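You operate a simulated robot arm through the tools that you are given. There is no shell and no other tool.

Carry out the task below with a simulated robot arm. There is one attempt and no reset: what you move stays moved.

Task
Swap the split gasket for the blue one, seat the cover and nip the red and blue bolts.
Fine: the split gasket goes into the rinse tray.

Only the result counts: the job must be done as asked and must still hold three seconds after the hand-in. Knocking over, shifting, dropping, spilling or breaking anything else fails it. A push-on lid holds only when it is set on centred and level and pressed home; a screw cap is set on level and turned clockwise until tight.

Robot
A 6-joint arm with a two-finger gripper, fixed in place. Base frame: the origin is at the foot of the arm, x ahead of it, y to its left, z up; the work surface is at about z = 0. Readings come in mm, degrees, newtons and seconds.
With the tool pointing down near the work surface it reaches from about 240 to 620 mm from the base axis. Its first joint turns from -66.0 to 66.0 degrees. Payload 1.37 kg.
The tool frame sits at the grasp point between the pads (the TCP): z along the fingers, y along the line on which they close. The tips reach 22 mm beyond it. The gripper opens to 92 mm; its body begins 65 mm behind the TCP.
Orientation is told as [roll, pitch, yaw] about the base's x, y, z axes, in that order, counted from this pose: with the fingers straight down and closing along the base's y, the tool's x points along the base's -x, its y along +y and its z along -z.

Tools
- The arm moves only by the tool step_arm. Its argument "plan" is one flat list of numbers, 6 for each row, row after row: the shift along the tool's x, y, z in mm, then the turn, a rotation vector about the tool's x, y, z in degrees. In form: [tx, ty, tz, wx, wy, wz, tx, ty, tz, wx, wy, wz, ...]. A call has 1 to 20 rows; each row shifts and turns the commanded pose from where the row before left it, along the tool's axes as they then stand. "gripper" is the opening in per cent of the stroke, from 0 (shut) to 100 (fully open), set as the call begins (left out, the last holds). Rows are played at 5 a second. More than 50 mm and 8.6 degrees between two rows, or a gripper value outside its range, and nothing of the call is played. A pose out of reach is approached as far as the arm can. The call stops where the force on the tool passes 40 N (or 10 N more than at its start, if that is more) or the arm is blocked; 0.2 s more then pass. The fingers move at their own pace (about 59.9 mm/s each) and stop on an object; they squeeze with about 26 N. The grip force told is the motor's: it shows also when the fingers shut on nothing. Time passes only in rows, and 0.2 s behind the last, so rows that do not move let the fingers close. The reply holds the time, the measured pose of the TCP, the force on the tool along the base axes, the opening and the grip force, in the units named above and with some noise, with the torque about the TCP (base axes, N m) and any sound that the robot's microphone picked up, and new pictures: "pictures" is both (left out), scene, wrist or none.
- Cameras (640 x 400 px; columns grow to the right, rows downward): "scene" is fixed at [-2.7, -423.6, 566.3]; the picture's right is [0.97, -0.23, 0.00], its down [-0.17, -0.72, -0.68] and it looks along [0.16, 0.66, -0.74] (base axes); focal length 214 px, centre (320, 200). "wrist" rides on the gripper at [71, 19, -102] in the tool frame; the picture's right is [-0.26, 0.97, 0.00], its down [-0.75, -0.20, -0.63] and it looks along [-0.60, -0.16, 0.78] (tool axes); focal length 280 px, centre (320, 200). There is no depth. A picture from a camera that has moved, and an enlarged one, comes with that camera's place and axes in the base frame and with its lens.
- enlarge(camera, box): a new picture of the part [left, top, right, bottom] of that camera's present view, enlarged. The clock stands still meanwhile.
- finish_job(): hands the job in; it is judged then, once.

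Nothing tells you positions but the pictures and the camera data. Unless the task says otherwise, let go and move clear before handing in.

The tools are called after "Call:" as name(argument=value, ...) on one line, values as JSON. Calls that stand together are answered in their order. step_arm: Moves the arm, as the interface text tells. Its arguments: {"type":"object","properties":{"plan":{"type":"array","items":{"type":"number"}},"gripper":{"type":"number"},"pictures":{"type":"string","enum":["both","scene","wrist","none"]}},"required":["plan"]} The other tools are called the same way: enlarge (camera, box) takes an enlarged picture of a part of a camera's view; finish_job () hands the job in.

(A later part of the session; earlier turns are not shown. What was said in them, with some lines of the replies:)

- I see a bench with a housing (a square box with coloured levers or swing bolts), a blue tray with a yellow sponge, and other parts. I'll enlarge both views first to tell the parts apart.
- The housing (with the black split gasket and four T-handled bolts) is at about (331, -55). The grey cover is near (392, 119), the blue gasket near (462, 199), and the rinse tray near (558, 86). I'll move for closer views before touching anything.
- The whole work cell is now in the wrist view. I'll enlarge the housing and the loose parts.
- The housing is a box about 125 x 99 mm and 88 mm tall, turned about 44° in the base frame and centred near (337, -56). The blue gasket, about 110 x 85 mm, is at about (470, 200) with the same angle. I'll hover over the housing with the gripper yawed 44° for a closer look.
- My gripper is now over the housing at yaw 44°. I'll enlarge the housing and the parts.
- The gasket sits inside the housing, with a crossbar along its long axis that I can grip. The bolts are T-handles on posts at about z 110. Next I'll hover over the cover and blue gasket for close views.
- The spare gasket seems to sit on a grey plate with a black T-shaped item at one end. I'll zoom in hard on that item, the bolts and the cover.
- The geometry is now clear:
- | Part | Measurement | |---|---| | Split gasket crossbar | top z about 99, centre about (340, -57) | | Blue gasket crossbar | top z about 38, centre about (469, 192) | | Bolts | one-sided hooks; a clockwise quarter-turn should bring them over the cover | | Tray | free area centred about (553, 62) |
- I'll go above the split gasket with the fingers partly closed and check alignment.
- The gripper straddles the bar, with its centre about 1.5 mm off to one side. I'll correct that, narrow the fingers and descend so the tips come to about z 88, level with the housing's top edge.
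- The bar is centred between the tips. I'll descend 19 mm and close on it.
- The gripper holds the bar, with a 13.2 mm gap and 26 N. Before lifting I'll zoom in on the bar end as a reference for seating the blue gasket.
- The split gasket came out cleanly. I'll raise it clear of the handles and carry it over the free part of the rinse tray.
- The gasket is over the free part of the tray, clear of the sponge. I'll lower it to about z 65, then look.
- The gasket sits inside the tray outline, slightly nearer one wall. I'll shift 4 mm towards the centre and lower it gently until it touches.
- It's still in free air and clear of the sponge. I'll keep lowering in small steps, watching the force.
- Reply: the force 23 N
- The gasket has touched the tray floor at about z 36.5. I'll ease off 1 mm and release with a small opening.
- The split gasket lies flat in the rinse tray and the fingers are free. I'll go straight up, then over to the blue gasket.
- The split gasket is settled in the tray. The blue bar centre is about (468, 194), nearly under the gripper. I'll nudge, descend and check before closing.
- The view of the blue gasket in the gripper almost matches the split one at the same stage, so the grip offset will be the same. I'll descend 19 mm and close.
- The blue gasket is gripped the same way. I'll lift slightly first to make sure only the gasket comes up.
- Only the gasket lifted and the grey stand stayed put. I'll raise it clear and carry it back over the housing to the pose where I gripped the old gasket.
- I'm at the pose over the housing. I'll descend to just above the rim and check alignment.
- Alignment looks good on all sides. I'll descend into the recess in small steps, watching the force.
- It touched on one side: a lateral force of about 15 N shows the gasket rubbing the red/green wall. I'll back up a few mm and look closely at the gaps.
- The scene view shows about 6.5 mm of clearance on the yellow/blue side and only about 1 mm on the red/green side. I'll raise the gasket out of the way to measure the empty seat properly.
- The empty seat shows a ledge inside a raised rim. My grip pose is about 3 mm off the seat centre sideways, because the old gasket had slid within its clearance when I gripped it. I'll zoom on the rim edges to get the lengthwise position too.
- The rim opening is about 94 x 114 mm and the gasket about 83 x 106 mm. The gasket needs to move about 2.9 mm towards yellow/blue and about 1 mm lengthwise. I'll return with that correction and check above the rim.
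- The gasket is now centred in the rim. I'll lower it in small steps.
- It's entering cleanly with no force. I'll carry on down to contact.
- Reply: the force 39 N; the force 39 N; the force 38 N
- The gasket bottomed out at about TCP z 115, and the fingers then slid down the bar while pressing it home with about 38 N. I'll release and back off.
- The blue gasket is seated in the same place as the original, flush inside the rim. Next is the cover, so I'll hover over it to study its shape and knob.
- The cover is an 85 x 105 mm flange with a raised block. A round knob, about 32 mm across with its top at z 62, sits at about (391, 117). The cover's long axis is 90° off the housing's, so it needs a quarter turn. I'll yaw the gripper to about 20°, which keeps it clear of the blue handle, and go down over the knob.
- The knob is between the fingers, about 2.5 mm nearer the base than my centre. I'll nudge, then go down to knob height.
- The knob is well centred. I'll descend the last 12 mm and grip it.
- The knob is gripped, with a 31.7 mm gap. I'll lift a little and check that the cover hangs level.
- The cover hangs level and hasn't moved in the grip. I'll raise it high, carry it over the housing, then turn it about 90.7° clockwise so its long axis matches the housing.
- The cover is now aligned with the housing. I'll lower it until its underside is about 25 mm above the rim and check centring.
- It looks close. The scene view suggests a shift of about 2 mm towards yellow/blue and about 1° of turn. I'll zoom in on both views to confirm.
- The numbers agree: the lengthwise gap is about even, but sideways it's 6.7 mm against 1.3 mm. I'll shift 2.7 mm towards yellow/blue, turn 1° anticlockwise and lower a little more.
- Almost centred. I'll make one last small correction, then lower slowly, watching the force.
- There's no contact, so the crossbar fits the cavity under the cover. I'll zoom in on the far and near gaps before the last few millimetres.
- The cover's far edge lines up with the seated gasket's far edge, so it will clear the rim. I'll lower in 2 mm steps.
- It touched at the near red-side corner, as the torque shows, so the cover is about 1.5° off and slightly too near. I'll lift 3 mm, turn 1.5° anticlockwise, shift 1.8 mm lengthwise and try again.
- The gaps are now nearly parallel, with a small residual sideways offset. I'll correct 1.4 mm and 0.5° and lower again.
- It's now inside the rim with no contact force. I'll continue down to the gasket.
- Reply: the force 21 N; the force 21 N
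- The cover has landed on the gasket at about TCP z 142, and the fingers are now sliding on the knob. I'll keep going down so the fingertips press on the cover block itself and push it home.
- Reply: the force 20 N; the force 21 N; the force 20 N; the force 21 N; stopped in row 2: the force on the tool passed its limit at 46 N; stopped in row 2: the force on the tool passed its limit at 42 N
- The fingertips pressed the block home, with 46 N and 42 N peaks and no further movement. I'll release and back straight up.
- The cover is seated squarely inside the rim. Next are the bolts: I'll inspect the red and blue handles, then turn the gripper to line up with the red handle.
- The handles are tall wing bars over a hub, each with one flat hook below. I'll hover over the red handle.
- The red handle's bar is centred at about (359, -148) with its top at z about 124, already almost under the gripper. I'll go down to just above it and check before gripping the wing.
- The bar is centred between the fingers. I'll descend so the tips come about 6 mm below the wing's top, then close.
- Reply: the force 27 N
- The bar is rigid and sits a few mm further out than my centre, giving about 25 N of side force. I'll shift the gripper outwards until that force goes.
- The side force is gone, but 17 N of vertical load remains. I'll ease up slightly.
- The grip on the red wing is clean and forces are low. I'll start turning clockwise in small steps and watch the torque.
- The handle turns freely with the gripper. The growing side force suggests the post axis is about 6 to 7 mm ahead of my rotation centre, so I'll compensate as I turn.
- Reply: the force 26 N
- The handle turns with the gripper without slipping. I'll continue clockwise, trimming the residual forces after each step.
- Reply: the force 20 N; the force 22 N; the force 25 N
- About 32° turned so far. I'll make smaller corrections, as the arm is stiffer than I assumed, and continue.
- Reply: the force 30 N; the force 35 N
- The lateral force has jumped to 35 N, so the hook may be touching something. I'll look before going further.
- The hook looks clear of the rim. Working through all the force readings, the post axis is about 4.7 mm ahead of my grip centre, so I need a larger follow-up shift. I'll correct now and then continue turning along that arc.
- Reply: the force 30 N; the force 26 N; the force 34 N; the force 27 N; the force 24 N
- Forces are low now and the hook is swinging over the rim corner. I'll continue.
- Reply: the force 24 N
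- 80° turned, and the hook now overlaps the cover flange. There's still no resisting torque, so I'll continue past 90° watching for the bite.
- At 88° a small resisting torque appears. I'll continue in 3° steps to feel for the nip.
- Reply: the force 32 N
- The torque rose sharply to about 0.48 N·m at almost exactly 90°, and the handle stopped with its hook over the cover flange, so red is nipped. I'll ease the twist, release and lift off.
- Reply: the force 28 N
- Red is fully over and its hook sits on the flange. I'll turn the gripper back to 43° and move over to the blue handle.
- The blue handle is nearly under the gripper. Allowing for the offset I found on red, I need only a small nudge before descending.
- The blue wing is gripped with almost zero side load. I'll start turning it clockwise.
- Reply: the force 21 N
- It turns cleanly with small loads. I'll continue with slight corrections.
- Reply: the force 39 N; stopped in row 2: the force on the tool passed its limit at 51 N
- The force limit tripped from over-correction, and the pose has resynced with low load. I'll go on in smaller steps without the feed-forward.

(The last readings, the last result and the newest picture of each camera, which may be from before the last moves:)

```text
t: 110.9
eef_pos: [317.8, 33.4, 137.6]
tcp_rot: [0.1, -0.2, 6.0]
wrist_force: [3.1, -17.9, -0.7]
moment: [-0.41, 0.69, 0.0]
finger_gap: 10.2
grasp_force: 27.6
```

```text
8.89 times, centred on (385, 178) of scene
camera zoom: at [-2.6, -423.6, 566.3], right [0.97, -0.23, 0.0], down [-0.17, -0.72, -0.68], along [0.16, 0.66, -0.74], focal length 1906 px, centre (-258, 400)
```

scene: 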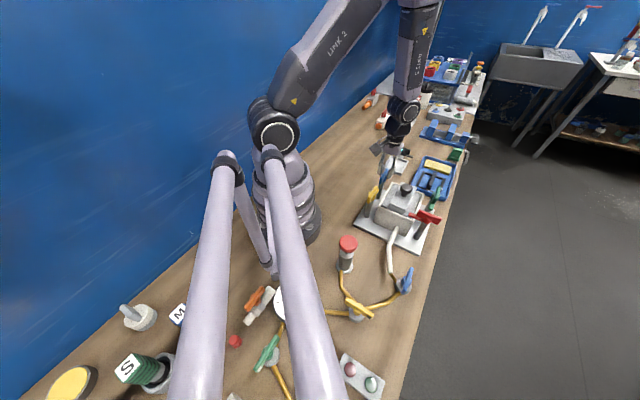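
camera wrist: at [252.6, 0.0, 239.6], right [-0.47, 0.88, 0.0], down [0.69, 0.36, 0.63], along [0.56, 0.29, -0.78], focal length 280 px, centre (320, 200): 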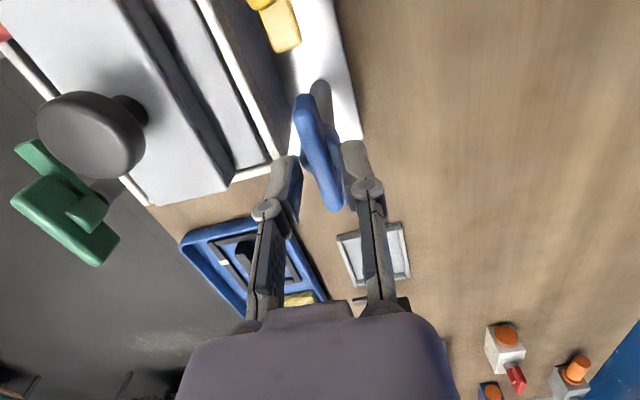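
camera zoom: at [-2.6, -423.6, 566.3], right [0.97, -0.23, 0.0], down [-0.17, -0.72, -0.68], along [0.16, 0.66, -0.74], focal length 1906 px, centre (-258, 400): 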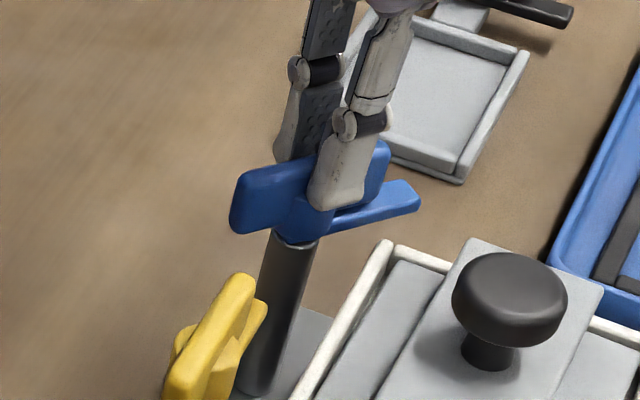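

Call:
step_arm(plan=[0, -0.5, 0, 0, 0, 4, 0, -0.15, 0, 0, 0, 4, 0, 0, 0, 0, 0, 0], pictures="none")

Call:
step_arm(plan=[0, -0.15, 0, 0, 0, 4, 0, -0.15, 0, 0, 0, 4, 0, 0, 0, 0, 0, 0], pictures="none")

Call:
enlarge(camera="scene", box=[365, 155, 405, 200])

Call:
enlarge(camera="wrist", box=[220, 20, 420, 200])

```text
t: 111.7
eef_pos: [318.3, 33.6, 137.4]
tcp_rot: [0.1, -0.3, -1.9]
wrist_force: [-3.0, 0.9, 4.2]
moment: [0.0, -0.08, -0.02]
finger_gap: 10.1
grasp_force: 28.0
```

```text
t: 112.5
eef_pos: [318.2, 33.0, 138.5]
tcp_rot: [0.1, -0.4, -10.1]
wrist_force: [-8.9, -5.3, 17.9]
moment: [-0.18, -0.16, -0.01]
finger_gap: 9.8
grasp_force: 28.3
```

```text
8.89 times, centred on (385, 178) of scene
camera zoom: at [-2.7, -423.6, 566.3], right [0.97, -0.23, 0.0], down [-0.17, -0.72, -0.68], along [0.16, 0.66, -0.74], focal length 1906 px, centre (-258, 400)
```

zoom: 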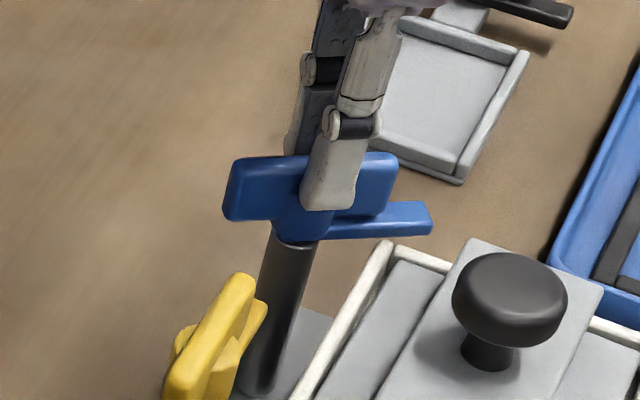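

```text
2.22 times, centred on (320, 110) of wrist
camera zoom: at [251.4, 64.9, 239.1], right [0.42, 0.91, 0.0], down [0.7, -0.33, 0.63], along [0.57, -0.27, -0.78], focal length 623 px, centre (320, 400)
```

zoom: 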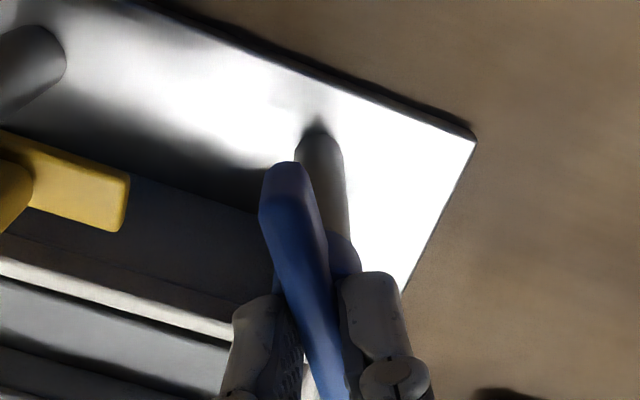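

Over half-way with low forces. I'll continue towards 90°.

Call:
step_arm(plan=[0.2, -0.15, -0.5, 0, 0, 4, 0, -0.15, 0, 0, 0, 4, 0, 0, 0, 0, 0, 0], pictures="none")

Call:
step_arm(plan=[0, -0.15, 0, 0, 0, 4, 0, -0.15, 0, 0, 0, 4, 0, 0, 0, 0, 0, 0], pictures="none")

Call:
enlarge(camera="scene", box=[365, 155, 405, 200])

```text
t: 113.3
eef_pos: [318.0, 33.5, 138.0]
tcp_rot: [0.1, -0.3, -18.0]
wrist_force: [0.7, -8.1, -21.5]
moment: [-0.16, -0.08, 0.03]
finger_gap: 9.8
grasp_force: 28.1
```

```text
t: 114.1
eef_pos: [316.9, 32.5, 139.5]
tcp_rot: [0.1, -0.3, -25.7]
wrist_force: [0.7, -10.9, -21.9]
moment: [-0.19, -0.04, 0.01]
finger_gap: 10.0
grasp_force: 27.7
```

```text
8.89 times, centred on (385, 178) of scene
camera zoom: at [-2.6, -423.6, 566.3], right [0.97, -0.23, 0.0], down [-0.17, -0.72, -0.68], along [0.16, 0.66, -0.74], focal length 1906 px, centre (-258, 400)
```

zoom: 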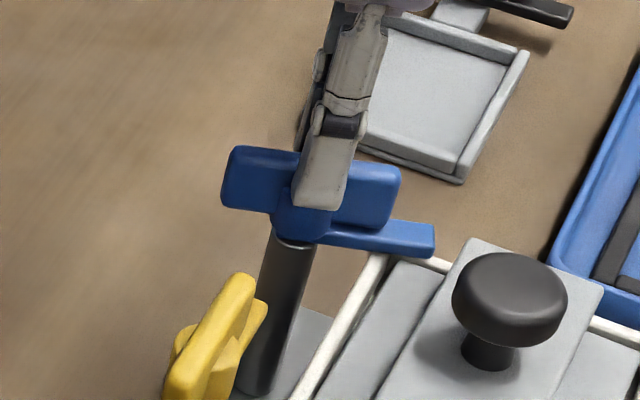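

Call:
step_arm(plan=[0, -0.3, 0.6, 0, 0, 4, 0, -0.15, 0, 0, 0, 4, 0, 0, 0, 0, 0, 0], pictures="none")

Call:
step_arm(plan=[0, -0.15, 0, 0, 0, 4, 0, -0.15, 0, 0, 0, 4, 0, 0, 0, 0, 0, 0], pictures="none")

Call:
enlarge(camera="scene", box=[365, 160, 420, 210])

Call:
enlarge(camera="wrist", box=[200, 10, 420, 200])

```text
t: 114.9
eef_pos: [317.8, 33.4, 138.6]
tcp_rot: [0.2, -0.3, -33.9]
wrist_force: [-7.5, -7.4, 10.8]
moment: [-0.18, 0.09, 0.05]
finger_gap: 10.0
grasp_force: 28.0
```

```text
t: 115.7
eef_pos: [318.4, 32.9, 139.2]
tcp_rot: [0.3, -0.2, -41.9]
wrist_force: [-9.7, -4.6, 23.6]
moment: [-0.11, 0.19, 0.03]
finger_gap: 10.2
grasp_force: 28.5
```

```text
8.00 times, centred on (392, 185) of scene
camera zoom: at [-2.7, -423.6, 566.3], right [0.97, -0.23, 0.0], down [-0.17, -0.72, -0.68], along [0.16, 0.66, -0.74], focal length 1716 px, centre (-260, 320)
```

zoom: 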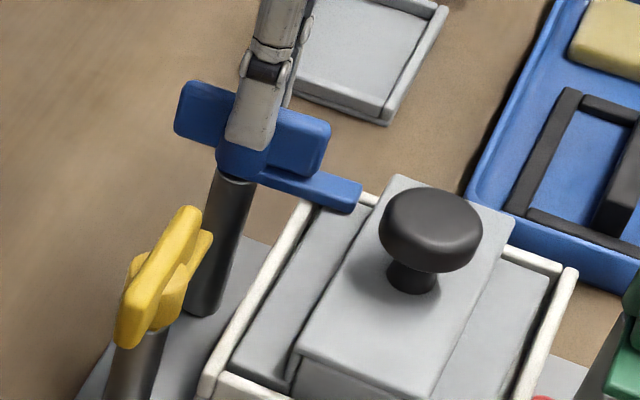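

```text
2.11 times, centred on (310, 105) of wrist
camera zoom: at [277.3, 94.7, 239.8], right [0.84, 0.54, 0.01], down [0.42, -0.66, 0.63], along [0.34, -0.52, -0.78], focal length 590 px, centre (341, 400)
```

zoom: 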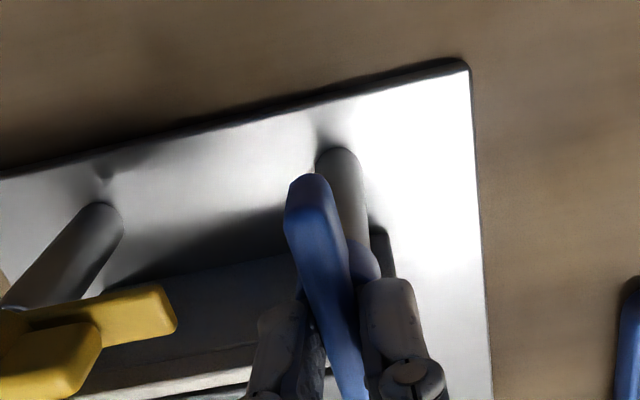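

85° turned, with the hook over the flange. I'll take the last degrees in 3° steps, feeling for the nip torque.

Call:
step_arm(plan=[0, -0.1, -0.6, 0, 0, 3, 0, 0, 0, 0, 0, 0], pictures="none")

Call:
step_arm(plan=[0, -0.1, 0, 0, 0, 3, 0, 0, 0, 0, 0, 0], pictures="none")

Call:
step_arm(plan=[0, -0.1, 0, 0, 0, 3, 0, 0, 0, 0, 0, 0], pictures="none")

Call:
enlarge(camera="scene", box=[365, 160, 420, 210])

```text
t: 116.3
eef_pos: [317.2, 33.1, 138.3]
tcp_rot: [0.3, -0.3, -44.9]
wrist_force: [-7.3, 5.8, 9.1]
moment: [-0.21, -0.18, -0.02]
finger_gap: 9.9
grasp_force: 28.1
```

```text
t: 116.9
eef_pos: [316.5, 32.6, 138.2]
tcp_rot: [0.3, -0.2, -47.9]
wrist_force: [-5.7, 8.7, 6.3]
moment: [0.17, 0.09, 0.51]
finger_gap: 10.4
grasp_force: 28.3
```

```text
t: 117.5
eef_pos: [318.1, 33.0, 136.9]
tcp_rot: [0.3, -0.2, -50.9]
wrist_force: [-3.4, 6.7, 2.5]
moment: [0.0, -0.07, 0.5]
finger_gap: 11.1
grasp_force: 28.5
```

```text
8.00 times, centred on (392, 185) of scene
camera zoom: at [-2.7, -423.6, 566.3], right [0.97, -0.23, 0.0], down [-0.17, -0.72, -0.68], along [0.16, 0.66, -0.74], focal length 1716 px, centre (-260, 320)
```

zoom: 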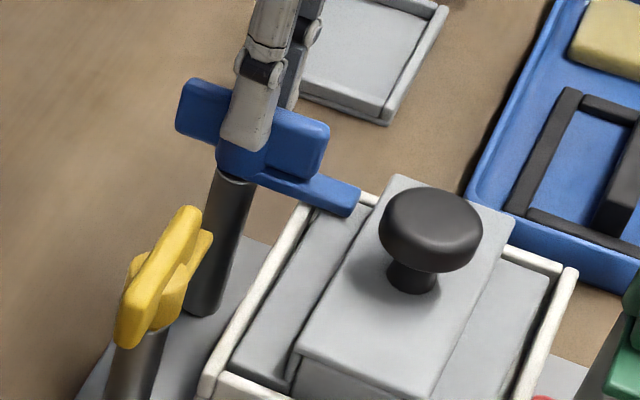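

Blue stopped at 90° with about 0.5 N·m, so it's nipped too. I'll ease off, release and lift clear.

Call:
step_arm(plan=[0, 0.1, 0, 0, 0, -3, 0, 0, 0, 0, 0, 0], pictures="none")

Call:
step_arm(plan=[0, 0, 0, 0, 0, 0, 0, 0, 0, 0, 0, 0, 0, 0, 0, 0, 0, 0], gripper=30, pictures="none")

Call:
step_arm(plan=[0, 0, -10, 0, 0, 0, 0, 0, -30, 0, 0, 0, 0, 0, -40, 0, 0, 0, 0, 0, -40, 0, 0, 0, 0, 0, -40, 0, 0, 0, 0, 0, 0, 0, 0, 0])

Call:
enlarge(camera="scene", box=[355, 150, 475, 240])

Call:
enlarge(camera="scene", box=[370, 160, 440, 230])

```text
t: 118.1
eef_pos: [317.2, 33.0, 137.6]
tcp_rot: [0.2, -0.3, -47.9]
wrist_force: [-2.8, -9.7, 8.2]
moment: [-0.16, 0.13, 0.39]
finger_gap: 10.4
grasp_force: 28.3
```

```text
t: 118.9
eef_pos: [318.8, 33.5, 137.8]
tcp_rot: [0.2, -0.1, -48.0]
wrist_force: [0.6, 0.3, -0.4]
moment: [0.02, 0.02, -0.02]
finger_gap: 27.6
grasp_force: 0.0
```

```text
t: 120.3
eef_pos: [315.4, 35.1, 300.8]
tcp_rot: [0.3, -0.2, -47.9]
wrist_force: [-0.7, -0.3, -0.2]
moment: [0.03, 0.0, -0.02]
finger_gap: 27.7
grasp_force: 0.1
camera wrist: at [282.9, 99.5, 402.1], right [0.89, 0.45, 0.01], down [0.35, -0.7, 0.63], along [0.29, -0.56, -0.78], focal length 280 px, centre (320, 200)
```

scene: 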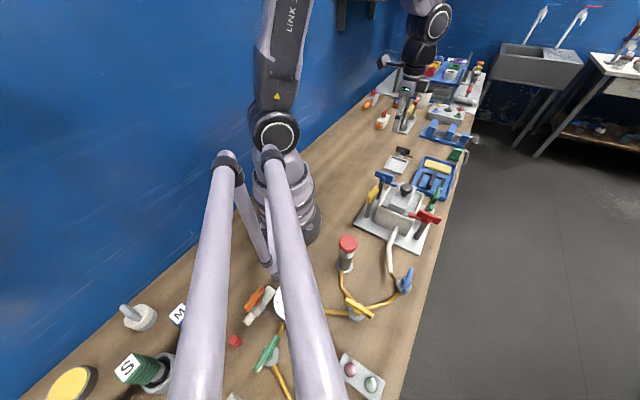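
wrist: 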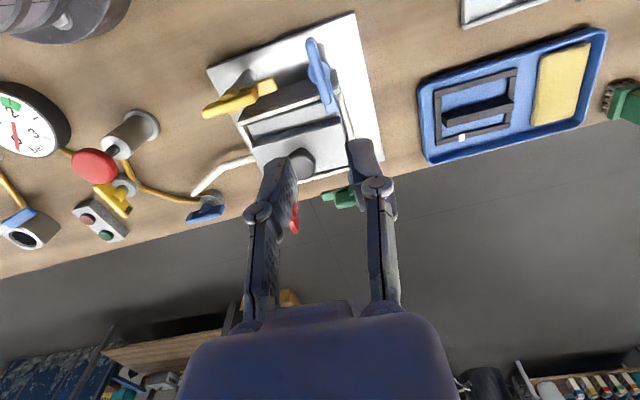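

```text
4.44 times, centred on (415, 195) of scene
camera zoom: at [-2.7, -423.6, 566.3], right [0.97, -0.23, 0.0], down [-0.17, -0.72, -0.68], along [0.16, 0.66, -0.74], focal length 953 px, centre (-102, 222)
```

zoom: 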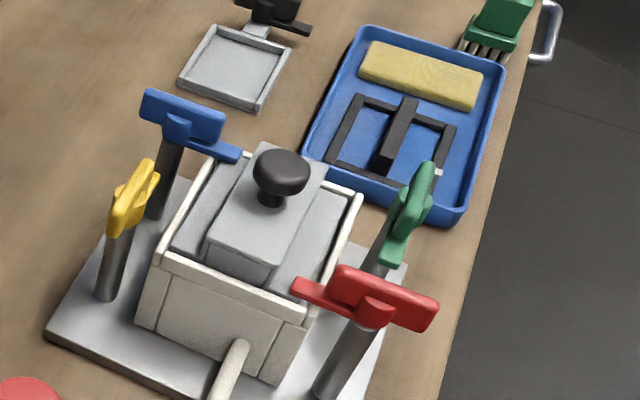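

```text
5.71 times, centred on (405, 195) of scene
camera zoom: at [-2.7, -423.6, 566.3], right [0.97, -0.23, 0.0], down [-0.17, -0.72, -0.68], along [0.16, 0.66, -0.74], focal length 1226 px, centre (-166, 229)
```

zoom: 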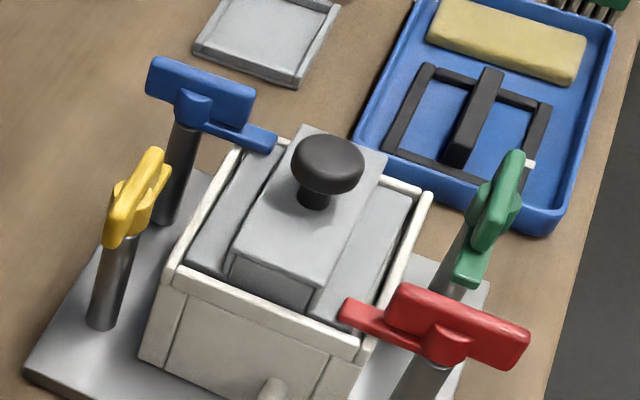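

Both hooks lie across the cover flange. The cover is level and centred, the split gasket lies flat in the rinse tray, and yellow and green are untouched. The gripper is empty and well clear, so I'm handing in.

Call:
finish_job()

```text
The job is handed in.
```

The job is finished and handed in; I haven't been told the verdict.

- **Split gasket:** it lies flat in the rinse tray, clear of the sponge.
- **Blue gasket:** it's seated in the housing where the old one was. It touched the rim once on the way in, so I lifted it out, recentred it and pressed it home.
- **Cover:** it needed a quarter turn to fit, and it's now level inside the rim, pressed down with just over 40 N. One corner caught the rim on the first try, so I turned it slightly and lowered it again.
- **Red and blue bolts:** both were turned clockwise about 90° until they stopped firmly, at about 0.5 N·m. Their hooks lie over the cover's edge.

I left the yellow and green bolts alone, and nothing else looked moved in the last pictures. The gripper is empty and raised well clear.
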